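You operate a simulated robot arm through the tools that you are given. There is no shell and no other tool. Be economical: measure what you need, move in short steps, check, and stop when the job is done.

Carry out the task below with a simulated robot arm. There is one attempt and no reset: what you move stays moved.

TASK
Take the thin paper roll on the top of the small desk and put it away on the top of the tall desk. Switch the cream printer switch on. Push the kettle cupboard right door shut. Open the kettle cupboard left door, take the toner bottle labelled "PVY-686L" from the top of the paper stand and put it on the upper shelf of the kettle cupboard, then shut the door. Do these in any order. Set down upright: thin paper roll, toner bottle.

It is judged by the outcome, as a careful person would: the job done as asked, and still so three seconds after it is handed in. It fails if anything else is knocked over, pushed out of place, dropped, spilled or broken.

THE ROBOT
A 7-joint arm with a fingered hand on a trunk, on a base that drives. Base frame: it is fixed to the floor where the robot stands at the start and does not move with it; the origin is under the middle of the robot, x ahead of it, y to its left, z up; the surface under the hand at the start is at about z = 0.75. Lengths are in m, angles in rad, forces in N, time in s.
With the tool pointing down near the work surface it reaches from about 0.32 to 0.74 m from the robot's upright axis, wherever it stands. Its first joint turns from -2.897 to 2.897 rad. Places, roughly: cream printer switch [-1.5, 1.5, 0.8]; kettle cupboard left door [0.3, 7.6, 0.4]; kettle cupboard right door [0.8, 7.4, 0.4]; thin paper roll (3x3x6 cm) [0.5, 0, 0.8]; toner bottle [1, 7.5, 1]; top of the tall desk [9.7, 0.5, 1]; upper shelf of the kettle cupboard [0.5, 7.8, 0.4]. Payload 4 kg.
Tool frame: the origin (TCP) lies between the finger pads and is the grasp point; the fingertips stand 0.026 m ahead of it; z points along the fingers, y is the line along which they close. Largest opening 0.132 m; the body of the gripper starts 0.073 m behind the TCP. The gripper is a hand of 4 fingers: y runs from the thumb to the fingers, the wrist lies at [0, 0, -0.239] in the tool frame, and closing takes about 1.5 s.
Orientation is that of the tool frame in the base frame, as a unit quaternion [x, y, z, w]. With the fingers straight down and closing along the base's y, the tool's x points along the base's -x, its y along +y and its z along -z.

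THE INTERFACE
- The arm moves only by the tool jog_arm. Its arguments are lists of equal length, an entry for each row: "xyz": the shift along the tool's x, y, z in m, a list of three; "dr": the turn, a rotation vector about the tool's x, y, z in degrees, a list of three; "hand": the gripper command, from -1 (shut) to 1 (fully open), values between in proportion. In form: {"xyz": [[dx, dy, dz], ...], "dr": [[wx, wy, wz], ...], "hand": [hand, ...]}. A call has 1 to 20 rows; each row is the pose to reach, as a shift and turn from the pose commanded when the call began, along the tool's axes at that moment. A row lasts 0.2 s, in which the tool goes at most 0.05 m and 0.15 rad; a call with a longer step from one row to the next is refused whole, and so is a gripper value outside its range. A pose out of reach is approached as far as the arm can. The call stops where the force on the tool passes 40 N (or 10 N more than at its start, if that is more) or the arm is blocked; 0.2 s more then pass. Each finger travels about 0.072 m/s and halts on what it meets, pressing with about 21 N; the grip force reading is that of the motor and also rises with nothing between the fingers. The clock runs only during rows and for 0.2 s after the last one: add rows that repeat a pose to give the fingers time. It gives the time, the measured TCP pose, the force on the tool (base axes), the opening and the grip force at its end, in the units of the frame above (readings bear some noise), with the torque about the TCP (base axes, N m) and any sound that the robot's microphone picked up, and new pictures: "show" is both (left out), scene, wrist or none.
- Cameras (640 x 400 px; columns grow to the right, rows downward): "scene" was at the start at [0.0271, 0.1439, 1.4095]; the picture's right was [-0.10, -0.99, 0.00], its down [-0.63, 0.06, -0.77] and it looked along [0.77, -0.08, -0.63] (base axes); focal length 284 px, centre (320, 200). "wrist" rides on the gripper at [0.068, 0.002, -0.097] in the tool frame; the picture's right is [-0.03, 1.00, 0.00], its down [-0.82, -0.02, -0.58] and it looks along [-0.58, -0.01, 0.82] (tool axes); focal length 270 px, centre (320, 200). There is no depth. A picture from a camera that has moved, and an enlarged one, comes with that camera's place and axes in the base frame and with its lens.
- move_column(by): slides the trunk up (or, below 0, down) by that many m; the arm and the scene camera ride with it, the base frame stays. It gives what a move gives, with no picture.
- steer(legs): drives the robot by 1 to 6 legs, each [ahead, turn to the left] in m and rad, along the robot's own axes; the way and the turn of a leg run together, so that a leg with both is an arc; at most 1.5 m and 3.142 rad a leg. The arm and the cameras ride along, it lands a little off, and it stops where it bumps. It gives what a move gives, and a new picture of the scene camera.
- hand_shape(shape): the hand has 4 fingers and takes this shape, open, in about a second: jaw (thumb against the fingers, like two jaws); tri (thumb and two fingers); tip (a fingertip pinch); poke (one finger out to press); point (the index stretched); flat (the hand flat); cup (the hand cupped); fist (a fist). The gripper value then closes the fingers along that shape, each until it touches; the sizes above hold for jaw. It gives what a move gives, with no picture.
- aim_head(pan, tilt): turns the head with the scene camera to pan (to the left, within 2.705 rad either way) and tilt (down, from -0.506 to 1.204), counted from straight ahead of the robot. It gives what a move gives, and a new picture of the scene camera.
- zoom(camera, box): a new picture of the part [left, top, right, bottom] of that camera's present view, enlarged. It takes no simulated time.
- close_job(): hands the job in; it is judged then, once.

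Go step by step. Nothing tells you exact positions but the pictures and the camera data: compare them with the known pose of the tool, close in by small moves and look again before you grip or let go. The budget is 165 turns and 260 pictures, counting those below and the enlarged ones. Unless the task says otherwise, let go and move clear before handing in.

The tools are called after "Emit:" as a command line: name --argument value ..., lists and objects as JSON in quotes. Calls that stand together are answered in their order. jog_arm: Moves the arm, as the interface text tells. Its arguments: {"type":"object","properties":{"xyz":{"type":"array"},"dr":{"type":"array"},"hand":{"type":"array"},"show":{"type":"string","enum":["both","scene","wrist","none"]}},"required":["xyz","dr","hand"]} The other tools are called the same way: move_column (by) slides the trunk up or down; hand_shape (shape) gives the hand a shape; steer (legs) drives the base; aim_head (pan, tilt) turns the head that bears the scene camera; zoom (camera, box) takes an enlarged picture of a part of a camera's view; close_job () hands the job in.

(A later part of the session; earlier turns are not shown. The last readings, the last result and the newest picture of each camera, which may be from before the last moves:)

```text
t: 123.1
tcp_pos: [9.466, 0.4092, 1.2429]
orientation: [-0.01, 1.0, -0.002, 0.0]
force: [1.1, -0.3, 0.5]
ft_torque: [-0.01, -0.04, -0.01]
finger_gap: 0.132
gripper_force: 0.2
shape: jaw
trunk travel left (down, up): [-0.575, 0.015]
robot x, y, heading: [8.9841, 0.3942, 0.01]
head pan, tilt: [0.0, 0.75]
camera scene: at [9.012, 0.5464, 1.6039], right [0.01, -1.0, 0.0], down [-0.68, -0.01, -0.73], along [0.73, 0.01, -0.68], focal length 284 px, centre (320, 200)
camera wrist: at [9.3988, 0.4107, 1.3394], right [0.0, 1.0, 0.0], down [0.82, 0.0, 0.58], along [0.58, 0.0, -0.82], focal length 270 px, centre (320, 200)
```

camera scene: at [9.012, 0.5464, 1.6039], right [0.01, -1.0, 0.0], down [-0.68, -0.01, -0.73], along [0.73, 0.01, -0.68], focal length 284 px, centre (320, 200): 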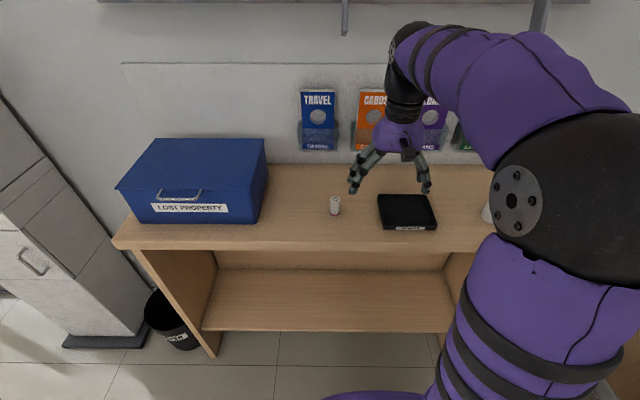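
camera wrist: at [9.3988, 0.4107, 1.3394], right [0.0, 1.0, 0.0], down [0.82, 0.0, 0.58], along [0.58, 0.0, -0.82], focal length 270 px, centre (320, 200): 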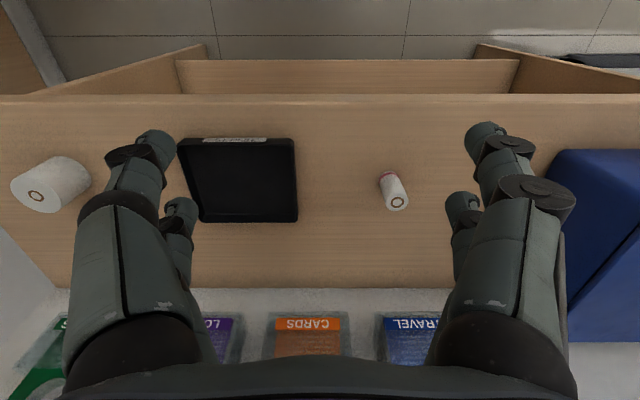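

The roll slid slightly but looks upright; I zoom to check.

Emit:
zoom --camera "scene" --box '[310, 185, 360, 225]'

Emit:
zoom --camera "wrist" --box '[350, 150, 440, 225]'

```text
10.00 times, centred on (335, 205) of scene
camera zoom: at [9.012, 0.5464, 1.6039], right [0.01, -1.0, 0.0], down [-0.68, -0.01, -0.73], along [0.73, 0.01, -0.68], focal length 2844 px, centre (170, 150)
```

zoom: 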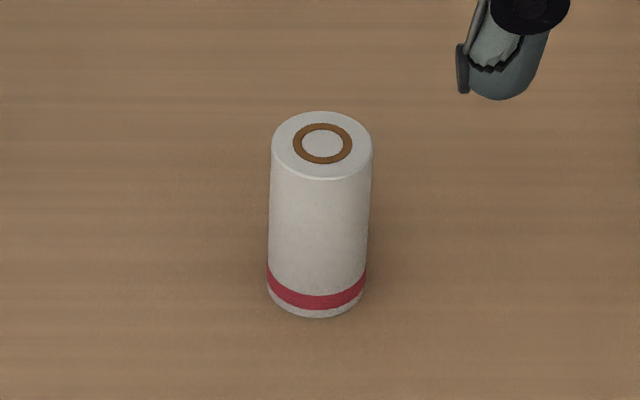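

```text
5.33 times, centred on (395, 188) of wrist
camera zoom: at [9.3988, 0.4107, 1.3394], right [0.0, 1.0, 0.0], down [0.82, 0.0, 0.58], along [0.58, 0.0, -0.82], focal length 1442 px, centre (-80, 267)
```

zoom: 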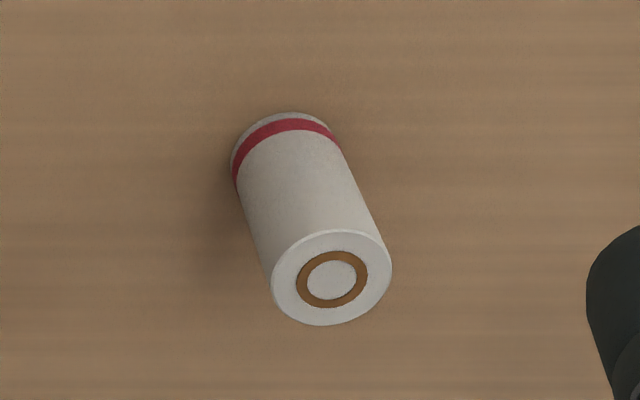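

The roll stands upright on the tall desk. Now I back off, turn round and retrace the aisle toward the printer.

Emit:
steer --legs '[[-0.6, 0], [0, 3.1], [0, 0.33], [1.4, 0], [0.35, 0], [0, -0.15]]'

```text
t: 144.8
tcp_pos: [6.2991, -0.3106, 1.242]
orientation: [0.994, 0.112, 0.0, 0.0]
force: [-0.6, 0.4, -1.5]
ft_torque: [-0.04, -0.01, 0.0]
finger_gap: 0.1318
gripper_force: 0.1
shape: jaw
trunk travel left (down, up): [-0.575, 0.015]
robot x, y, heading: [6.7636, -0.194, -2.931]
head pan, tilt: [0.0, 0.75]
camera scene: at [6.7746, -0.3528, 1.604], right [-0.21, 0.98, 0.0], down [0.67, 0.14, -0.73], along [-0.72, -0.15, -0.68], focal length 284 px, centre (320, 200)
```

scene: 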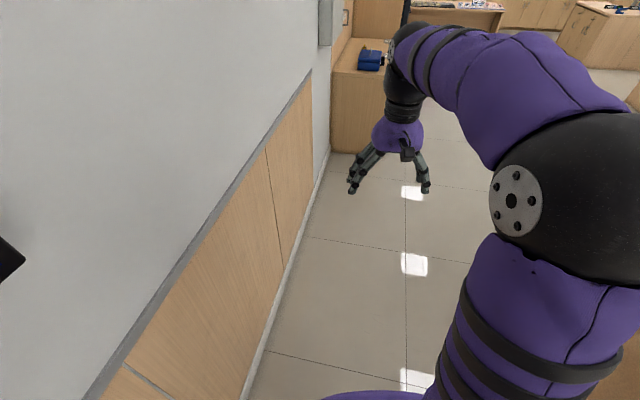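

Emit:
steer --legs '[[0, -0.2], [1.5, 0], [0, -0.58], [1.4, 0], [1.4, 0], [1.4, 0]]'

Emit:
aim_head --pan 0.0 --tilt 0.4

```text
t: 174.4
tcp_pos: [1.4199, 2.4164, 1.2422]
orientation: [0.957, -0.292, 0.0, 0.001]
force: [-0.2, -0.4, -0.4]
ft_torque: [-0.04, 0.0, 0.0]
finger_gap: 0.1317
gripper_force: 0.0
shape: jaw
trunk travel left (down, up): [-0.575, 0.015]
robot x, y, heading: [1.8197, 2.1535, 2.532]
head pan, tilt: [0.0, 0.75]
camera scene: at [1.7159, 2.0411, 1.6039], right [0.57, 0.82, 0.0], down [0.56, -0.39, -0.73], along [-0.6, 0.42, -0.68], focal length 284 px, centre (320, 200)
```

scene: 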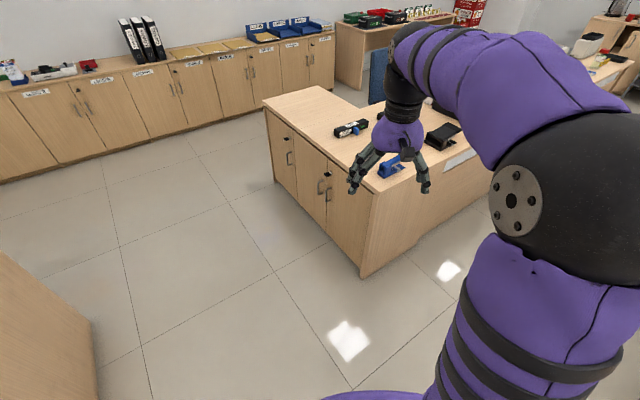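

```text
t: 175.2
tcp_pos: [1.4205, 2.4157, 1.2425]
orientation: [0.957, -0.292, 0.0, 0.0]
force: [0.6, -0.3, 0.0]
ft_torque: [-0.01, 0.01, 0.04]
finger_gap: 0.1319
gripper_force: 0.0
shape: jaw
trunk travel left (down, up): [-0.575, 0.015]
robot x, y, heading: [1.8224, 2.1529, 2.533]
head pan, tilt: [0.0, 0.4]
camera scene: at [1.708, 2.0466, 1.635], right [0.57, 0.82, 0.0], down [0.32, -0.22, -0.92], along [-0.76, 0.53, -0.39], focal length 284 px, centre (320, 200)
```

scene: 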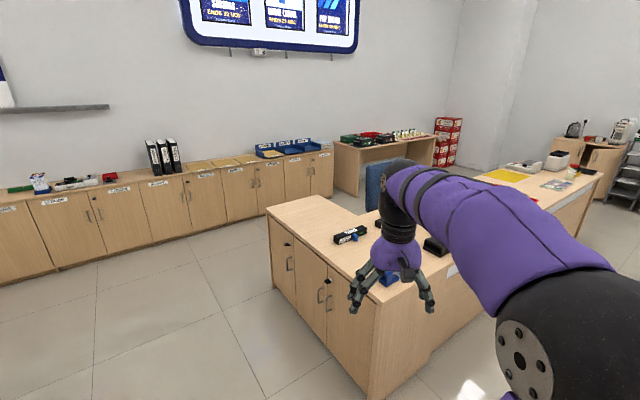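

Emit:
steer --legs '[[0, 0.63], [1.4, 0], [0.7, 0]]'

Emit:
aim_head --pan 0.35 --tilt 0.6

```text
t: 187.5
tcp_pos: [-0.7603, 2.1662, 1.2422]
orientation: [1.0, -0.006, 0.0, 0.0]
force: [0.2, -0.1, 0.5]
ft_torque: [0.01, -0.01, 0.01]
finger_gap: 0.1319
gripper_force: 0.0
shape: jaw
trunk travel left (down, up): [-0.575, 0.015]
robot x, y, heading: [-0.2818, 2.1657, 3.116]
head pan, tilt: [0.0, 0.4]
camera scene: at [-0.3166, 2.0147, 1.635], right [0.03, 1.0, 0.0], down [0.39, -0.01, -0.92], along [-0.92, 0.03, -0.39], focal length 284 px, centre (320, 200)
```

scene: 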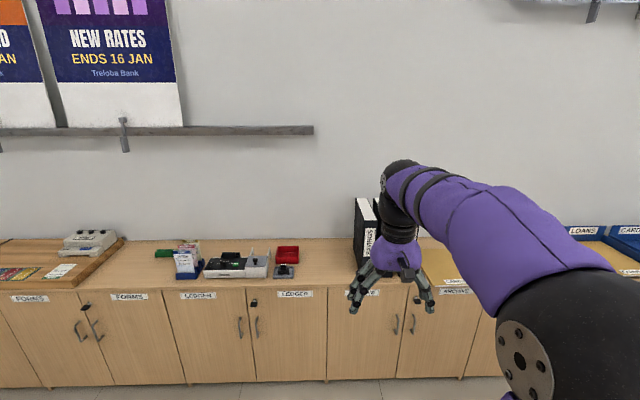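

```text
t: 188.3
tcp_pos: [-0.759, 2.1673, 1.243]
orientation: [1.0, -0.007, 0.0, 0.0]
force: [0.4, 0.1, 0.5]
ft_torque: [0.02, 0.0, -0.02]
finger_gap: 0.1318
gripper_force: 0.1
shape: jaw
trunk travel left (down, up): [-0.575, 0.015]
robot x, y, heading: [-0.2814, 2.1675, 3.117]
head pan, tilt: [0.351, 0.6]
camera scene: at [-0.3075, 1.9841, 1.6169], right [-0.32, 0.95, 0.0], down [0.54, 0.18, -0.83], along [-0.78, -0.26, -0.56], focal length 284 px, centre (320, 200)
```

scene: 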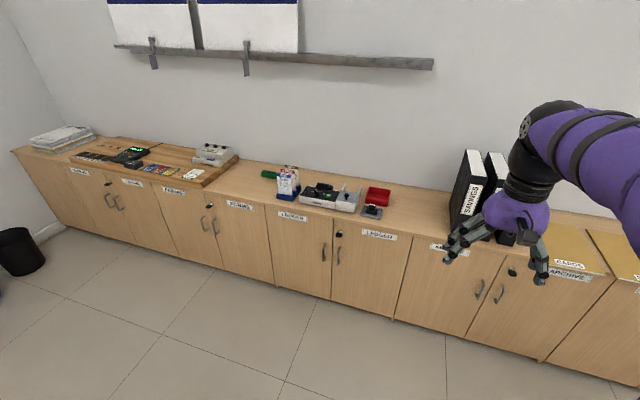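

Emit:
zoom --camera "scene" --box '[250, 150, 410, 250]'

```text
4.00 times, centred on (330, 200) of scene
camera zoom: at [-0.3075, 1.9841, 1.6169], right [-0.32, 0.95, 0.0], down [0.54, 0.18, -0.83], along [-0.78, -0.26, -0.56], focal length 1137 px, centre (280, 200)
```

zoom: 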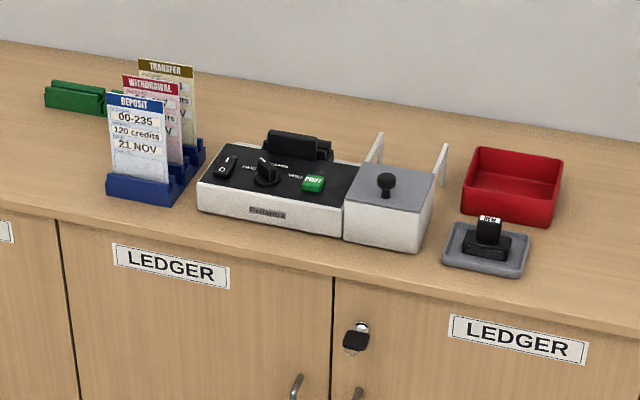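

The cream printer's rocker is at about [-1.47, 1.52, 0.82]. I drive in front of it, facing it.

Emit:
steer --legs '[[0, 0.81], [0.87, 0], [0, -0.785]]'

Emit:
hand_shape --shape "poke"

Emit:
aim_head --pan 0.0 --tilt 0.9

Emit:
zoom --camera "wrist" --box '[0, 0, 640, 400]'

```text
t: 197.5
tcp_pos: [-1.3792, 1.5808, 1.2416]
orientation: [1.0, -0.019, 0.0, 0.0]
force: [-0.5, -0.8, -0.3]
ft_torque: [0.02, -0.01, -0.01]
finger_gap: 0.1319
gripper_force: 0.0
shape: jaw
trunk travel left (down, up): [-0.575, 0.015]
robot x, y, heading: [-0.9024, 1.5703, 3.084]
head pan, tilt: [0.351, 0.6]
camera scene: at [-0.9327, 1.3874, 1.6168], right [-0.29, 0.96, 0.0], down [0.54, 0.16, -0.82], along [-0.79, -0.24, -0.57], focal length 284 px, centre (320, 200)
```

scene: 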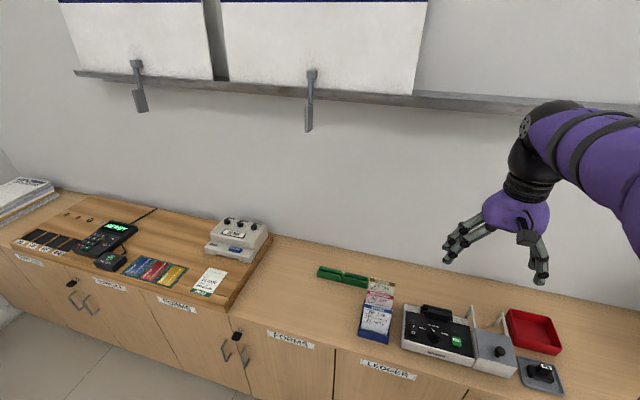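

```text
t: 198.4
tcp_pos: [-1.379, 1.5814, 1.2416]
orientation: [1.0, -0.019, 0.0, 0.001]
force: [-0.7, 0.2, -0.3]
ft_torque: [0.01, 0.01, 0.02]
finger_gap: 0.0001
gripper_force: 0.0
shape: poke
trunk travel left (down, up): [-0.575, 0.015]
robot x, y, heading: [-0.9058, 1.5715, 3.085]
head pan, tilt: [0.351, 0.6]
```

```text
t: 199.3
tcp_pos: [-1.3795, 1.5816, 1.2422]
orientation: [1.0, -0.019, 0.0, -0.001]
force: [0.6, -0.3, 0.4]
ft_torque: [0.03, -0.04, -0.02]
finger_gap: 0.0
gripper_force: 0.1
shape: poke
trunk travel left (down, up): [-0.575, 0.015]
robot x, y, heading: [-0.8986, 1.5711, 3.083]
head pan, tilt: [0.0, 0.901]
camera scene: at [-0.9235, 1.4172, 1.5921], right [0.05, 1.0, 0.0], down [0.78, -0.04, -0.62], along [-0.62, 0.03, -0.78], focal length 284 px, centre (320, 200)
```

scene: 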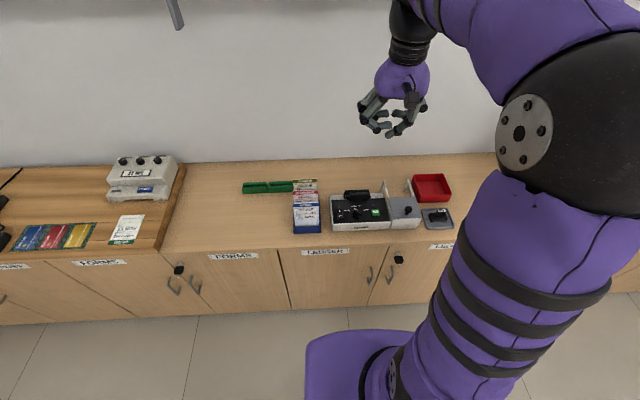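

```text
1.00 times, centred on (320, 200) of wrist (not enlarged: the box is as wide or as high as the picture)
camera zoom: at [-1.3109, 1.5779, 1.3393], right [-0.06, -1.0, 0.0], down [-0.81, 0.05, 0.58], along [-0.58, 0.04, -0.82], focal length 270 px, centre (320, 200)
```

zoom: 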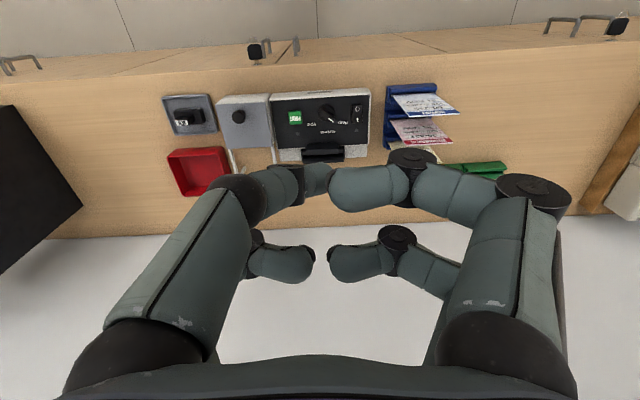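

Emit:
jog_arm --xyz '[[0, 0, 0], [0, 0, 0], [0, 0, 0], [0, 0, 0], [0, 0, 0]]' --dr '[[0, 0, 0], [0, 0, 0], [0, 0, 0], [0, 0, 0], [0, 0, 0]]' --hand '[1, 1, 1, 1, 1]' --show "wrist"

Emit:
zoom --camera "wrist" --box '[250, 70, 410, 170]'

Emit:
zoom --camera "scene" --box '[320, 180, 400, 230]'

Emit:
zoom --camera "scene" --box '[350, 60, 446, 140]'

```text
t: 200.5
tcp_pos: [-1.3803, 1.5821, 1.2421]
orientation: [1.0, -0.02, 0.0, 0.001]
force: [-0.1, -1.1, -0.1]
ft_torque: [0.0, 0.01, 0.02]
finger_gap: 0.0001
gripper_force: 0.0
shape: poke
trunk travel left (down, up): [-0.575, 0.015]
robot x, y, heading: [-0.9004, 1.5679, 3.083]
head pan, tilt: [0.0, 0.901]
camera wrist: at [-1.3109, 1.5779, 1.3393], right [-0.06, -1.0, 0.0], down [-0.81, 0.05, 0.58], along [-0.58, 0.04, -0.82], focal length 270 px, centre (320, 200)
```

wrist: 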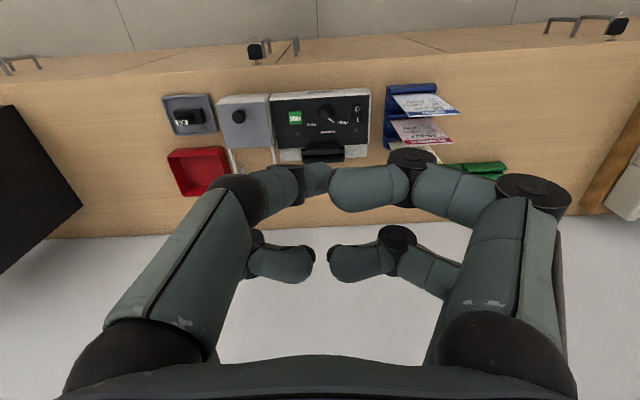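

```text
4.00 times, centred on (330, 120) of wrist
camera zoom: at [-1.3109, 1.5779, 1.3393], right [-0.06, -1.0, 0.0], down [-0.81, 0.05, 0.58], along [-0.58, 0.04, -0.82], focal length 1081 px, centre (280, 520)
```

zoom: 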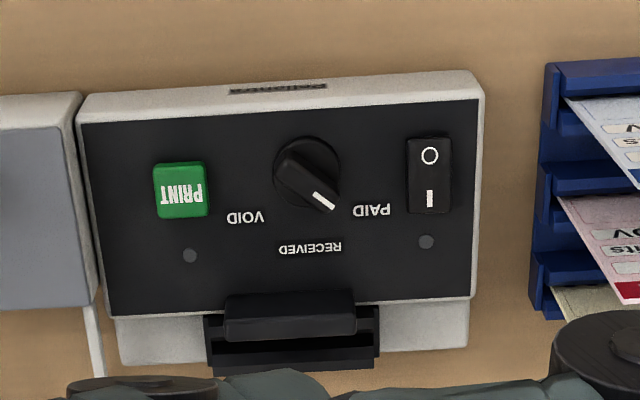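

```text
8.00 times, centred on (360, 205) of scene
camera zoom: at [-0.9235, 1.4173, 1.592], right [0.06, 1.0, 0.0], down [0.78, -0.04, -0.62], along [-0.62, 0.03, -0.78], focal length 2275 px, centre (0, 160)
```

zoom: 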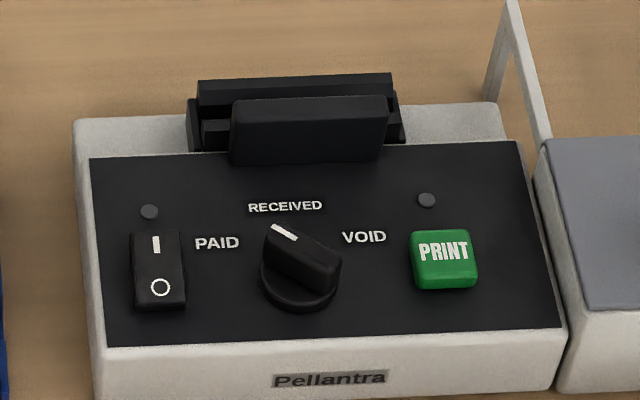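

```text
5.00 times, centred on (398, 100) of scene
camera zoom: at [-0.9235, 1.4173, 1.592], right [0.06, 1.0, 0.0], down [0.78, -0.04, -0.62], along [-0.62, 0.03, -0.78], focal length 1422 px, centre (-70, 700)
```

zoom: 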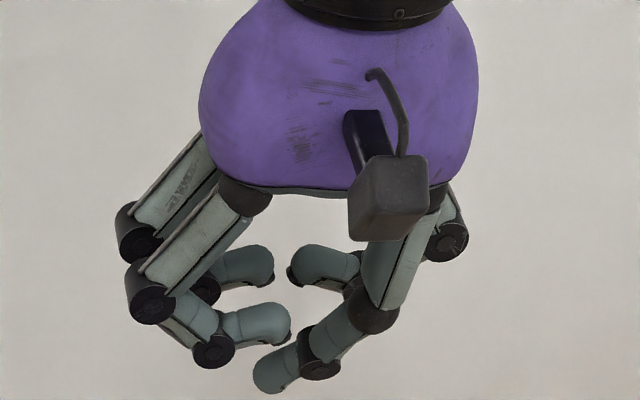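

The rocker's "I" end (wall side) is at about [-1.498, 1.514, 0.81]; the card holder stands close by, so I check whether the "point" shape gives a longer, slimmer finger.

Emit:
hand_shape --shape "point"

Emit:
zoom --camera "scene" --box '[340, 50, 456, 150]'

Emit:
zoom --camera "wrist" --box '[0, 0, 640, 400]'

```text
t: 201.4
tcp_pos: [-1.3795, 1.5827, 1.2415]
orientation: [1.0, -0.02, 0.0, 0.0]
force: [-0.9, 0.4, -0.8]
ft_torque: [0.01, 0.0, 0.01]
finger_gap: 0.0001
gripper_force: 0.0
shape: point
trunk travel left (down, up): [-0.575, 0.015]
robot x, y, heading: [-0.8979, 1.5692, 3.089]
head pan, tilt: [0.0, 0.901]
```

```text
4.00 times, centred on (398, 100) of scene
camera zoom: at [-0.9235, 1.4173, 1.592], right [0.06, 1.0, 0.0], down [0.78, -0.04, -0.62], along [-0.62, 0.03, -0.78], focal length 1137 px, centre (8, 600)
```

zoom: 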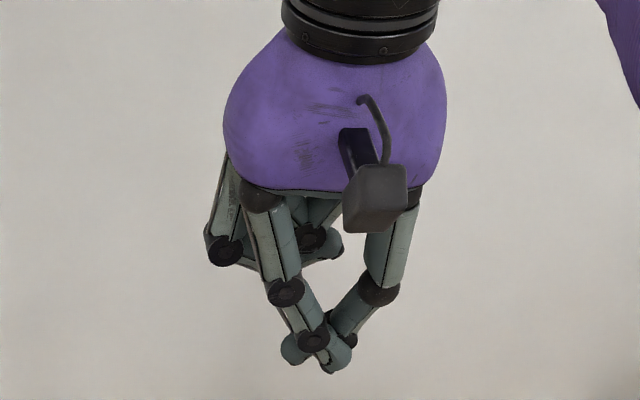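

```text
1.00 times, centred on (320, 200) of wrist (not enlarged: the box is as wide or as high as the picture)
camera zoom: at [-1.3109, 1.5779, 1.3393], right [-0.06, -1.0, 0.0], down [-0.81, 0.05, 0.58], along [-0.58, 0.04, -0.82], focal length 270 px, centre (320, 200)
```

zoom: 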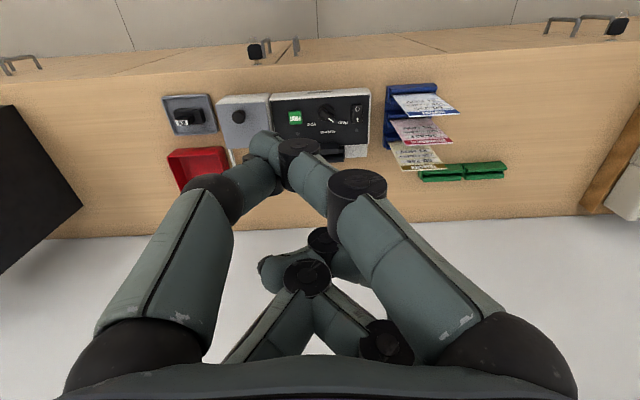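

"Poke" has its fingertip right at the TCP axis, so I use that, lower the trunk and yaw the hand 90° so its knuckles keep clear of the card holder.

Emit:
hand_shape --shape "poke"

Emit:
move_column --by -0.2

Emit:
jog_arm --xyz '[[0, 0, 0], [0, 0, 0], [0, 0, 0], [0, 0, 0], [0, 0, 0], [0, 0, 0], [0, 0, 0], [0, 0, 0], [0, 0, 0], [0, 0, 0], [0, 0, 0], [0, 0, 0]]' --dr '[[0, 0, 8], [0, 0, 16], [0, 0, 24], [0, 0, 32], [0, 0, 40], [0, 0, 48], [0, 0, 56], [0, 0, 64], [0, 0, 72], [0, 0, 80], [0, 0, 88], [0, 0, 88]]' --hand '[1, 1, 1, 1, 1, 1, 1, 1, 1, 1, 1, 1]'

```text
t: 202.3
tcp_pos: [-1.3803, 1.5819, 1.2416]
orientation: [1.0, -0.019, 0.0, -0.001]
force: [1.6, -0.1, 0.1]
ft_torque: [0.02, -0.01, 0.01]
finger_gap: 0.0
gripper_force: 0.1
shape: poke
trunk travel left (down, up): [-0.575, 0.015]
robot x, y, heading: [-0.9037, 1.5694, 3.081]
head pan, tilt: [0.0, 0.901]
```

```text
t: 204.4
tcp_pos: [-1.3806, 1.5816, 1.0414]
orientation: [1.0, -0.019, 0.0, 0.001]
force: [-0.9, 0.2, -0.2]
ft_torque: [0.02, 0.04, 0.01]
finger_gap: 0.0
gripper_force: 0.1
shape: poke
trunk travel left (down, up): [-0.375, 0.215]
robot x, y, heading: [-0.9017, 1.5689, 3.085]
head pan, tilt: [0.0, 0.901]
```

```text
t: 207.0
tcp_pos: [-1.3805, 1.5811, 1.0425]
orientation: [-0.706, 0.708, 0.0, 0.0]
force: [-0.1, 0.2, 0.3]
ft_torque: [-0.02, -0.02, 0.02]
finger_gap: 0.0001
gripper_force: 0.1
shape: poke
trunk travel left (down, up): [-0.375, 0.215]
robot x, y, heading: [-0.8989, 1.5656, 3.084]
head pan, tilt: [0.0, 0.901]
camera scene: at [-0.9235, 1.4173, 1.392], right [0.06, 1.0, 0.0], down [0.78, -0.04, -0.62], along [-0.62, 0.03, -0.78], focal length 284 px, centre (320, 200)
camera wrist: at [-1.3818, 1.514, 1.1396], right [-1.0, 0.03, 0.0], down [0.02, 0.82, 0.58], along [0.02, 0.58, -0.82], focal length 270 px, centre (320, 200)
```

scene: 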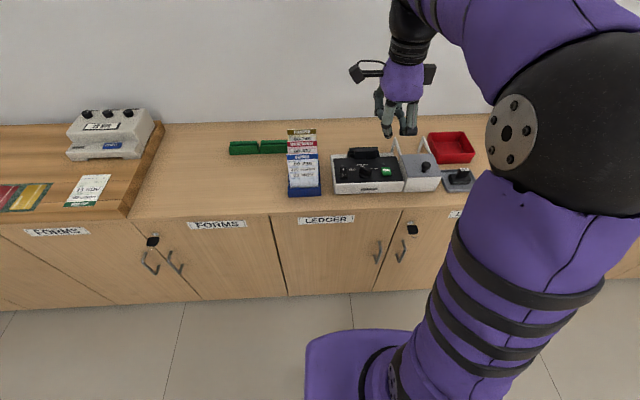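
wrist: 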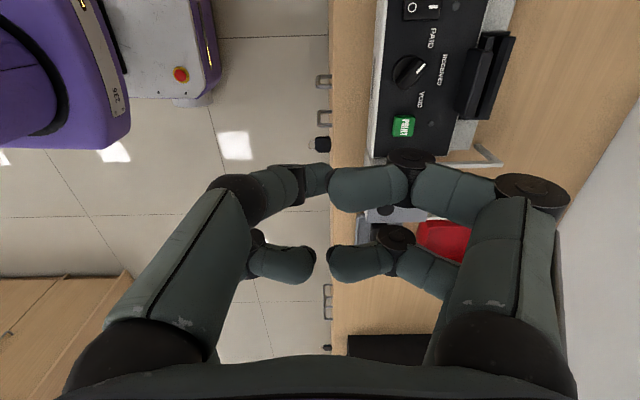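

The yaw worked. I move over the rocker with a 12° lean and descend partway.

Emit:
jog_arm --xyz '[[0.02, 0.035, 0], [0.04, 0.07, 0], [0.06, 0.1, 0], [0.072, 0.1175, 0.02], [0.072, 0.1175, 0.06], [0.072, 0.1175, 0.1], [0.072, 0.1175, 0.14], [0.072, 0.1175, 0.14]]' --dr '[[0, -4, 0], [0, -8, 0], [0, -12, 0], [0, -12, 0], [0, -12, 0], [0, -12, 0], [0, -12, 0], [0, -12, 0]]' --hand '[1, 1, 1, 1, 1, 1, 1, 1]'

Emit:
zoom --camera "scene" --box '[280, 90, 440, 210]'

```text
t: 208.8
tcp_pos: [-1.4993, 1.5099, 0.9047]
orientation: [-0.702, 0.704, 0.074, 0.075]
force: [0.0, -1.1, -0.2]
ft_torque: [-0.01, -0.01, -0.01]
finger_gap: 0.0
gripper_force: 0.0
shape: poke
trunk travel left (down, up): [-0.375, 0.215]
robot x, y, heading: [-0.9027, 1.5702, 3.084]
head pan, tilt: [0.0, 0.901]
camera scene: at [-0.9237, 1.4172, 1.392], right [0.06, 1.0, 0.0], down [0.78, -0.04, -0.62], along [-0.62, 0.03, -0.78], focal length 284 px, centre (320, 200)
camera wrist: at [-1.5017, 1.4242, 0.9857], right [-1.0, 0.03, 0.0], down [0.02, 0.68, 0.74], along [0.02, 0.74, -0.68], focal length 270 px, centre (320, 200)
```

scene: 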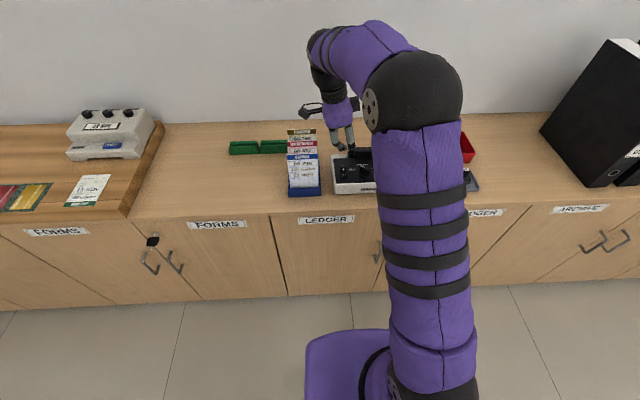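
wrist: 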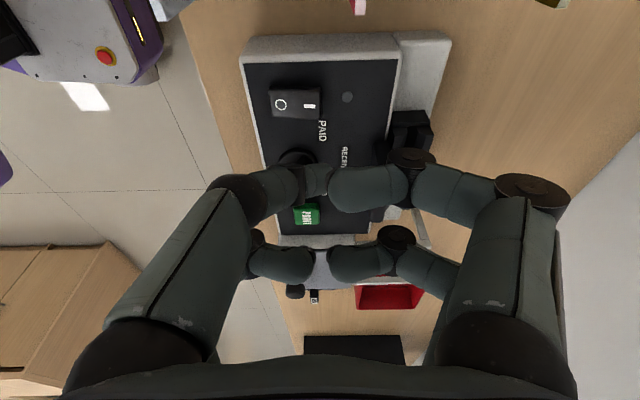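

```text
3.33 times, centred on (360, 150) of scene
camera zoom: at [-0.9237, 1.4172, 1.392], right [0.06, 1.0, 0.0], down [0.78, -0.04, -0.62], along [-0.62, 0.03, -0.78], focal length 948 px, centre (187, 367)
```

zoom: 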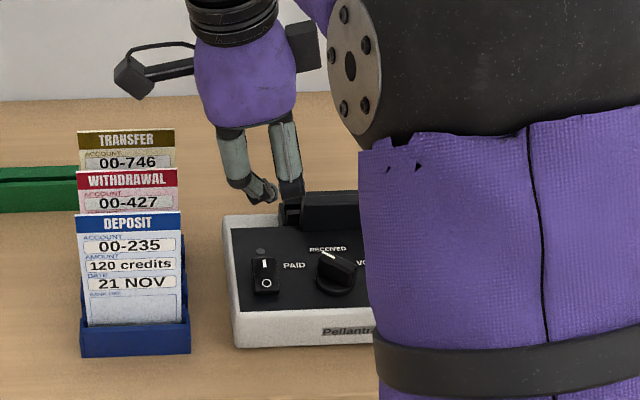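

The wrist camera would come too near the card tops in this pose. I go back up, and flip the yaw by 180° so the camera hangs on the printer's free side.

Emit:
jog_arm --xyz '[[-0.01, 0, -0.046], [-0.02, 0, -0.09], [-0.028, 0, -0.132], [-0.028, 0, -0.132], [-0.028, 0, -0.132]]' --dr '[[0, 0, 0], [0, 4, 0], [0, 8, 0], [0, 12, 0], [0, 12, 0]]' --hand '[1, 1, 1, 1, 1]' --show "none"

Emit:
jog_arm --xyz '[[0, 0, 0], [0, 0, 0], [0, 0, 0], [0, 0, 0], [0, 0, 0], [0, 0, 0], [0, 0, 0], [0, 0, 0], [0, 0, 0], [0, 0, 0], [0, 0, 0], [0, 0, 0], [0, 0, 0], [0, 0, 0], [0, 0, 0], [0, 0, 0], [0, 0, 0], [0, 0, 0], [0, 0, 0], [0, 0, 0]]' --dr '[[0, 0, -8], [0, 0, -16], [0, 0, -24], [0, 0, -32], [0, 0, -40], [0, 0, -48], [0, 0, -56], [0, 0, -64], [0, 0, -72], [0, 0, -80], [0, 0, -88], [0, 0, -96], [0, 0, -104], [0, 0, -112], [0, 0, -120], [0, 0, -128], [0, 0, -136], [0, 0, -144], [0, 0, -152], [0, 0, -160]]' --hand '[1, 1, 1, 1, 1, 1, 1, 1, 1, 1, 1, 1, 1, 1, 1, 1, 1, 1, 1, 1]' --show "none"

Emit:
jog_arm --xyz '[[0, 0, 0], [0, 0, 0], [0, 0, 0], [0, 0, 0]]' --dr '[[0, 0, -8], [0, 0, -16], [0, 0, -20], [0, 0, -20]]' --hand '[1, 1, 1, 1]'

```text
t: 210.0
tcp_pos: [-1.4979, 1.5103, 1.0368]
orientation: [-0.706, 0.708, -0.001, 0.0]
force: [0.0, -0.1, 0.8]
ft_torque: [-0.01, -0.04, -0.01]
finger_gap: 0.0
gripper_force: 0.1
shape: poke
trunk travel left (down, up): [-0.375, 0.215]
robot x, y, heading: [-0.9049, 1.5665, 3.085]
head pan, tilt: [0.0, 0.901]
```

```text
t: 214.2
tcp_pos: [-1.4978, 1.5107, 1.036]
orientation: [0.82, 0.573, 0.001, -0.001]
force: [-0.2, 0.1, -0.4]
ft_torque: [0.0, 0.04, -0.02]
finger_gap: 0.0001
gripper_force: 0.1
shape: poke
trunk travel left (down, up): [-0.375, 0.215]
robot x, y, heading: [-0.9005, 1.57, 3.089]
head pan, tilt: [0.0, 0.901]
```

```text
t: 215.2
tcp_pos: [-1.4971, 1.5103, 1.0364]
orientation: [0.707, 0.707, 0.001, 0.0]
force: [0.1, -0.5, 0.1]
ft_torque: [0.01, 0.0, 0.02]
finger_gap: 0.0
gripper_force: 0.1
shape: poke
trunk travel left (down, up): [-0.375, 0.215]
robot x, y, heading: [-0.9012, 1.5682, 3.085]
head pan, tilt: [0.0, 0.901]
camera scene: at [-0.9235, 1.4173, 1.392], right [0.06, 1.0, 0.0], down [0.78, -0.04, -0.62], along [-0.62, 0.03, -0.78], focal length 284 px, centre (320, 200)
camera wrist: at [-1.4954, 1.5795, 1.1342], right [1.0, -0.03, 0.0], down [-0.02, -0.82, 0.58], along [-0.01, -0.58, -0.82], focal length 270 px, centre (320, 200)
```

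scene: 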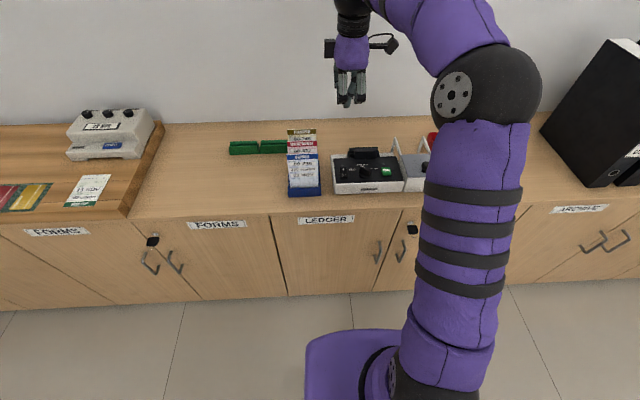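
wrist: 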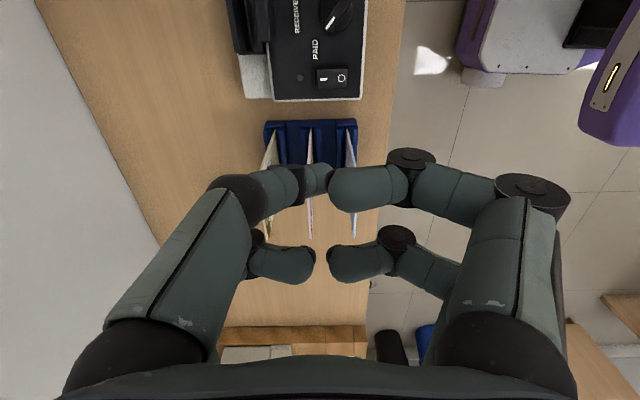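

Now the camera is on the free side. I lean 10° away from the cards and descend to just above the rocker.

Emit:
jog_arm --xyz '[[0.004, 0.001, 0.03], [0.009, 0.002, 0.07], [0.009, 0.002, 0.11], [0.009, 0.002, 0.14], [0.009, 0.002, 0.165], [0.009, 0.002, 0.165]]' --dr '[[0, -5, 0], [0, -10, 0], [0, -10, 0], [0, -10, 0], [0, -10, 0], [0, -10, 0]]' --hand '[1, 1, 1, 1, 1, 1]'

Emit:
zoom --camera "scene" --box '[280, 110, 424, 200]'

```text
t: 216.6
tcp_pos: [-1.4945, 1.5203, 0.8734]
orientation: [0.706, 0.703, -0.061, 0.061]
force: [0.5, 0.0, 0.0]
ft_torque: [0.0, 0.02, 0.02]
finger_gap: 0.0
gripper_force: 0.1
shape: poke
trunk travel left (down, up): [-0.375, 0.215]
robot x, y, heading: [-0.9018, 1.5662, 3.086]
head pan, tilt: [0.0, 0.901]
camera scene: at [-0.9237, 1.4173, 1.392], right [0.06, 1.0, 0.0], down [0.78, -0.04, -0.62], along [-0.62, 0.03, -0.78], focal length 284 px, centre (320, 200)
camera wrist: at [-1.4916, 1.6045, 0.9567], right [1.0, -0.03, 0.0], down [-0.02, -0.7, 0.71], along [-0.02, -0.71, -0.7], focal length 270 px, centre (320, 200)
```

scene: 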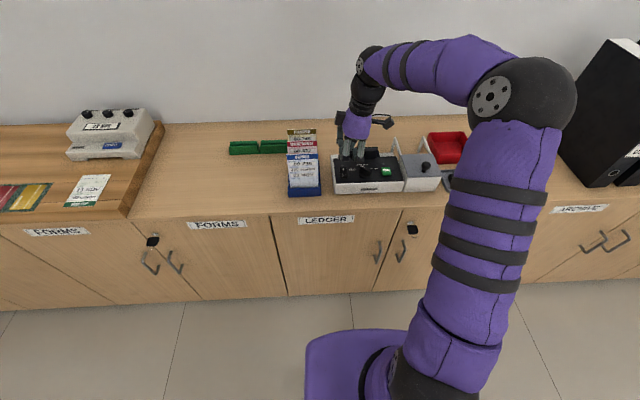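
wrist: 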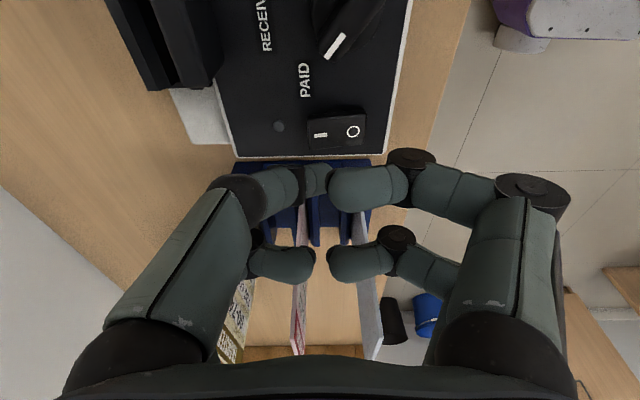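

```text
4.44 times, centred on (352, 155) of scene
camera zoom: at [-0.9237, 1.4173, 1.392], right [0.06, 1.0, 0.0], down [0.78, -0.04, -0.62], along [-0.62, 0.03, -0.78], focal length 1264 px, centre (178, 400)
```

zoom: 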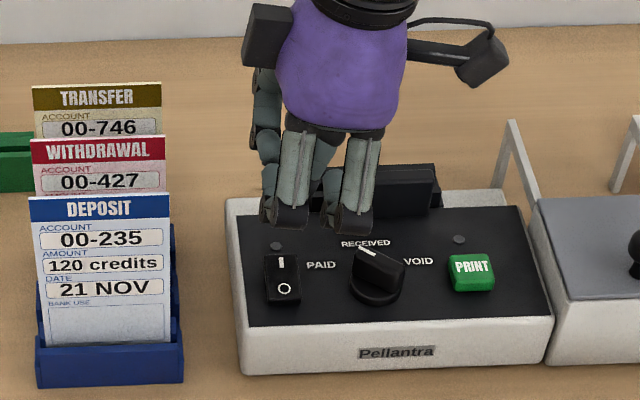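

The tip is lined up over the "I" end. I go straight down in small steps until it presses.

Emit:
jog_arm --xyz '[[0.0026, 0, 0.0148], [0.0044, 0, 0.0246], [0.0044, 0, 0.0246]]' --dr '[[0, 0, 0], [0, 0, 0], [0, 0, 0]]' --hand '[1, 1, 1]' --show "wrist"

Emit:
zoom --camera "scene" --box '[320, 130, 400, 190]'

```text
t: 217.4
tcp_pos: [-1.4942, 1.52, 0.8473]
orientation: [0.705, 0.704, -0.061, 0.061]
force: [-0.1, 0.3, -0.3]
ft_torque: [0.0, 0.0, 0.0]
finger_gap: 0.0
gripper_force: 0.0
shape: poke
trunk travel left (down, up): [-0.375, 0.215]
robot x, y, heading: [-0.9015, 1.5726, 3.085]
head pan, tilt: [0.0, 0.901]
camera wrist: at [-1.4914, 1.604, 0.9315], right [1.0, -0.03, 0.01], down [-0.02, -0.7, 0.71], along [-0.02, -0.71, -0.7], focal length 270 px, centre (320, 200)
```

wrist: 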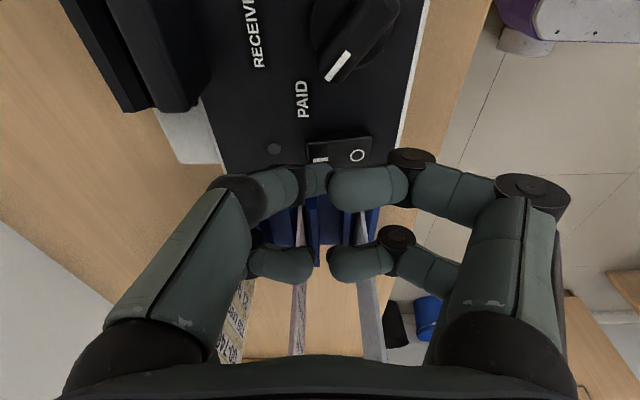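

```text
6.67 times, centred on (360, 160) of scene
camera zoom: at [-0.9236, 1.4173, 1.392], right [0.06, 1.0, 0.0], down [0.78, -0.04, -0.62], along [-0.62, 0.03, -0.78], focal length 1896 px, centre (53, 467)
```

zoom: 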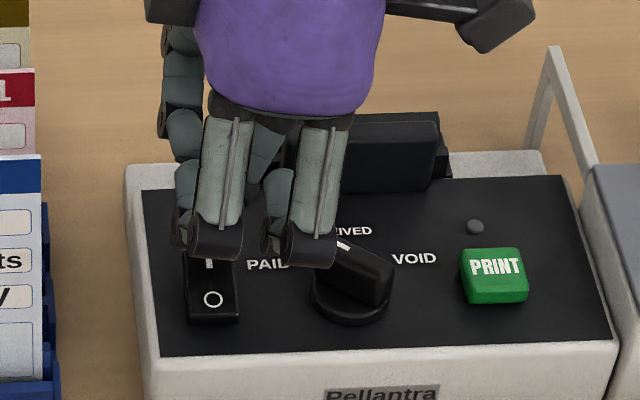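

I yaw 6° more for knob clearance and step down further.

Emit:
jog_arm --xyz '[[-0.003, 0, 0], [-0.0025, 0, 0.004], [-0.002, 0, 0.008], [-0.002, 0, 0.008]]' --dr '[[0, 0, 6], [0, 0, 6], [0, 0, 6], [0, 0, 6]]' --hand '[1, 1, 1, 1]' --show "none"

Emit:
jog_arm --xyz '[[0.0005, 0, 0.003], [0.001, 0, 0.006], [0.001, 0, 0.006]]' --dr '[[0, 0, 0], [0, 0, 0], [0, 0, 0]]' --hand '[1, 1, 1]' --show "wrist"

Emit:
zoom --camera "scene" --box '[320, 130, 400, 190]'

```text
t: 218.4
tcp_pos: [-1.4961, 1.5171, 0.8378]
orientation: [0.742, 0.665, -0.058, 0.064]
force: [0.5, 0.0, 0.5]
ft_torque: [0.02, -0.01, -0.02]
finger_gap: 0.0
gripper_force: 0.0
shape: poke
trunk travel left (down, up): [-0.375, 0.215]
robot x, y, heading: [-0.8987, 1.5685, 3.082]
head pan, tilt: [0.0, 0.901]
```

```text
t: 219.2
tcp_pos: [-1.4963, 1.5176, 0.8374]
orientation: [0.742, 0.665, -0.061, 0.062]
force: [-9.4, 6.1, 35.4]
ft_torque: [0.03, 0.19, -0.03]
finger_gap: 0.0001
gripper_force: 0.1
shape: poke
trunk travel left (down, up): [-0.375, 0.215]
robot x, y, heading: [-0.9, 1.5667, 3.083]
head pan, tilt: [0.0, 0.901]
camera wrist: at [-1.486, 1.601, 0.9212], right [0.99, -0.13, 0.01], down [-0.1, -0.7, 0.71], along [-0.08, -0.71, -0.7], focal length 270 px, centre (320, 200)
```

wrist: 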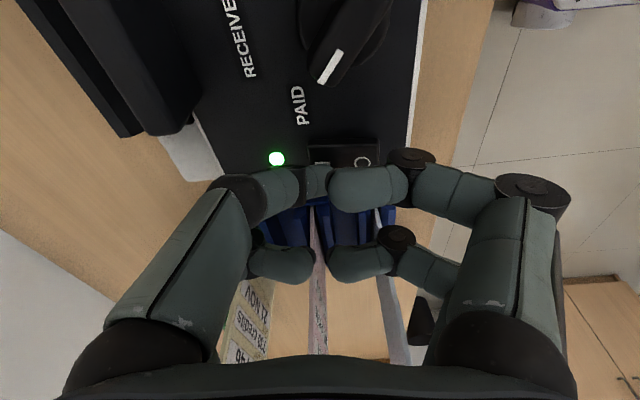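

```text
6.67 times, centred on (360, 160) of scene
camera zoom: at [-0.9217, 1.4181, 1.3926], right [0.06, 1.0, 0.0], down [0.78, -0.04, -0.62], along [-0.62, 0.03, -0.78], focal length 1896 px, centre (53, 467)
```

zoom: 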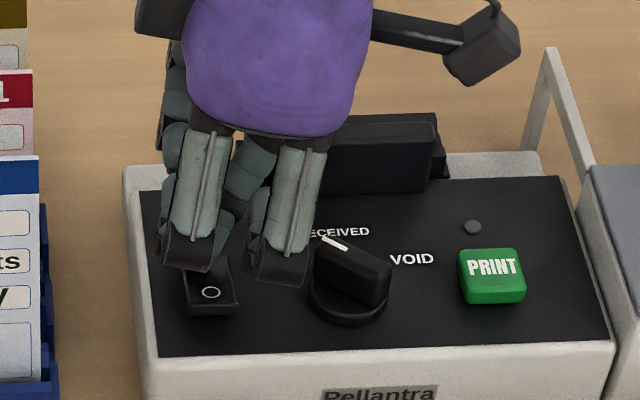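

The LED lit green: the printer is on. I lift straight away, straighten the hand and restore the jaw shape.

Emit:
jog_arm --xyz '[[-0.004, 0, -0.03], [-0.012, 0, -0.07], [-0.02, 0, -0.115], [-0.028, 0, -0.16], [-0.036, 0, -0.2], [-0.036, 0, -0.2], [-0.036, 0, -0.2]]' --dr '[[0, 0, 0], [0, 0, 0], [0, 0, 0], [0, 0, 0], [0, 5, 0], [0, 10, 0], [0, 10, 0]]' --hand '[1, 1, 1, 1, 1, 1, 1]'

Emit:
zoom --camera "scene" --box '[280, 110, 424, 200]'

```text
t: 220.8
tcp_pos: [-1.5005, 1.5137, 1.039]
orientation: [0.743, 0.669, 0.007, 0.006]
force: [-0.7, 0.3, 1.0]
ft_torque: [0.01, -0.01, -0.01]
finger_gap: 0.0
gripper_force: 0.0
shape: poke
trunk travel left (down, up): [-0.375, 0.215]
robot x, y, heading: [-0.9017, 1.5706, 3.087]
head pan, tilt: [0.0, 0.901]
camera scene: at [-0.9236, 1.4171, 1.392], right [0.06, 1.0, 0.0], down [0.78, -0.04, -0.62], along [-0.62, 0.03, -0.78], focal length 284 px, centre (320, 200)
camera wrist: at [-1.4933, 1.5827, 1.1363], right [0.99, -0.13, 0.02], down [-0.12, -0.81, 0.57], along [-0.06, -0.57, -0.82], focal length 270 px, centre (320, 200)
```

scene: 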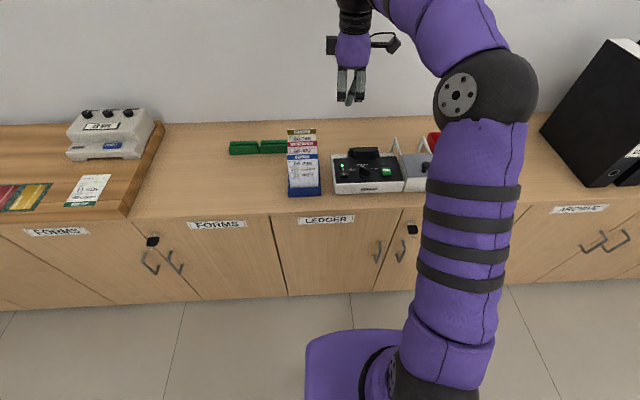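
wrist: 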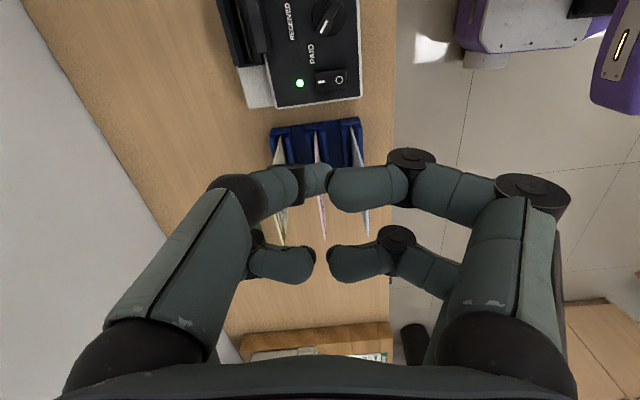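

```text
4.44 times, centred on (352, 155) of scene
camera zoom: at [-0.9236, 1.4171, 1.392], right [0.06, 1.0, 0.0], down [0.78, -0.04, -0.62], along [-0.62, 0.03, -0.78], focal length 1264 px, centre (178, 400)
```

zoom: 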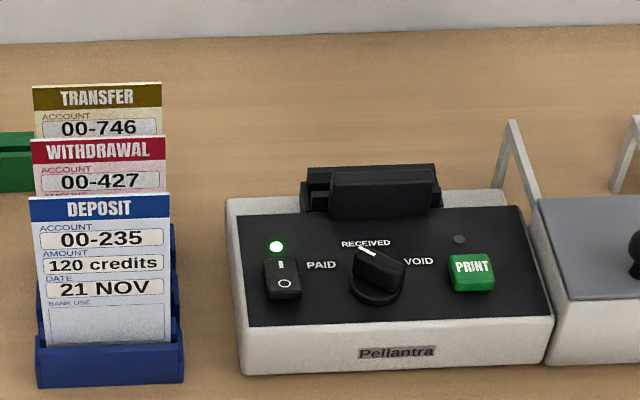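

Emit:
jog_arm --xyz '[[0, 0.02, 0], [0, 0.05, 0], [0, 0.08, 0], [0, 0.11, 0], [0, 0.12, 0], [0, 0.12, 0], [0, 0.12, 0], [0, 0.12, 0], [0, 0.12, 0], [0, 0.12, 0], [0, 0.12, 0], [0, 0.12, 0]]' --dr '[[0, 0, 8], [0, 0, 16], [0, 0, 24], [0, 0, 32], [0, 0, 40], [0, 0, 48], [0, 0, 56], [0, 0, 64], [0, 0, 72], [0, 0, 80], [0, 0, 86], [0, 0, 86]]' --hand '[1, 1, 1, 1, 1, 1, 1, 1, 1, 1, 1, 1]' --show "none"

Emit:
hand_shape --shape "jaw"

Emit:
steer --legs '[[-0.15, 0], [0, -1.52], [1.5, 0], [1.0, 0]]'

Emit:
aim_head --pan -0.2 --tilt 0.2

```text
t: 223.4
tcp_pos: [-1.3811, 1.503, 1.0387]
orientation: [1.0, -0.019, 0.01, 0.0]
force: [0.5, 0.1, 0.0]
ft_torque: [0.01, 0.0, 0.05]
finger_gap: 0.0
gripper_force: 0.1
shape: poke
trunk travel left (down, up): [-0.375, 0.215]
robot x, y, heading: [-0.9009, 1.5722, 3.085]
head pan, tilt: [0.0, 0.901]
```

```text
t: 224.3
tcp_pos: [-1.3794, 1.5032, 1.0391]
orientation: [1.0, -0.018, 0.01, 0.0]
force: [0.3, 0.3, 1.1]
ft_torque: [0.0, -0.01, 0.0]
finger_gap: 0.132
gripper_force: 0.1
shape: jaw
trunk travel left (down, up): [-0.375, 0.215]
robot x, y, heading: [-0.9003, 1.5736, 3.087]
head pan, tilt: [0.0, 0.901]
```

```text
t: 241.8
tcp_pos: [-0.8429, 4.5572, 1.0389]
orientation: [0.716, -0.698, 0.007, 0.006]
force: [-1.1, 0.3, 0.1]
ft_torque: [-0.02, -0.02, 0.0]
finger_gap: 0.1319
gripper_force: 0.1
shape: jaw
trunk travel left (down, up): [-0.375, 0.215]
robot x, y, heading: [-0.7466, 4.0862, 1.574]
head pan, tilt: [0.0, 0.901]
camera scene: at [-0.8974, 4.0987, 1.392], right [1.0, 0.01, 0.0], down [0.01, -0.78, -0.62], along [-0.01, 0.62, -0.78], focal length 284 px, centre (320, 200)
```

scene: 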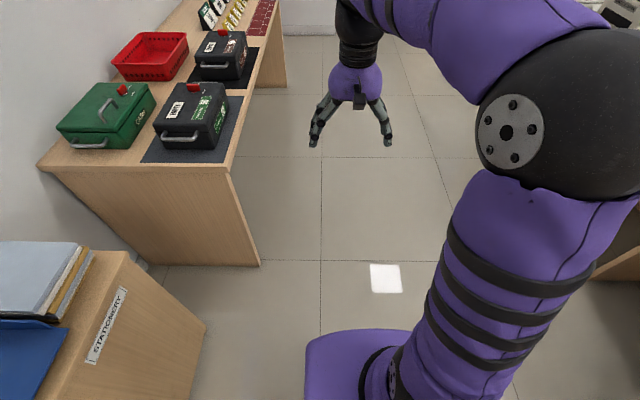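

```text
t: 242.8
tcp_pos: [-0.8429, 4.5578, 1.0395]
orientation: [0.716, -0.698, 0.007, 0.007]
force: [-0.5, -0.4, -0.1]
ft_torque: [-0.02, 0.0, 0.03]
finger_gap: 0.132
gripper_force: 0.0
shape: jaw
trunk travel left (down, up): [-0.375, 0.215]
robot x, y, heading: [-0.747, 4.0854, 1.578]
head pan, tilt: [-0.201, 0.201]
camera scene: at [-0.879, 4.1147, 1.4535], right [0.98, -0.19, 0.0], down [-0.04, -0.2, -0.98], along [0.19, 0.96, -0.2], focal length 284 px, centre (320, 200)
```

scene: 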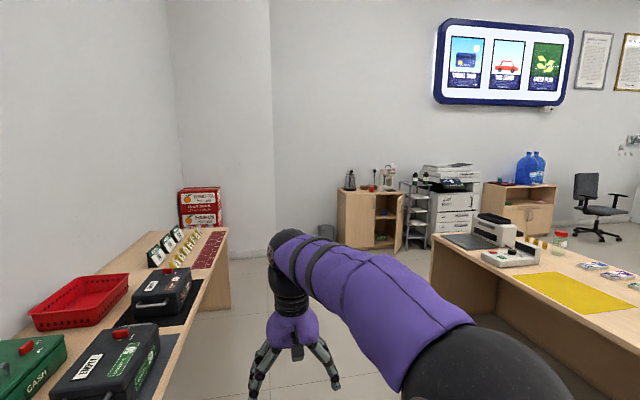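

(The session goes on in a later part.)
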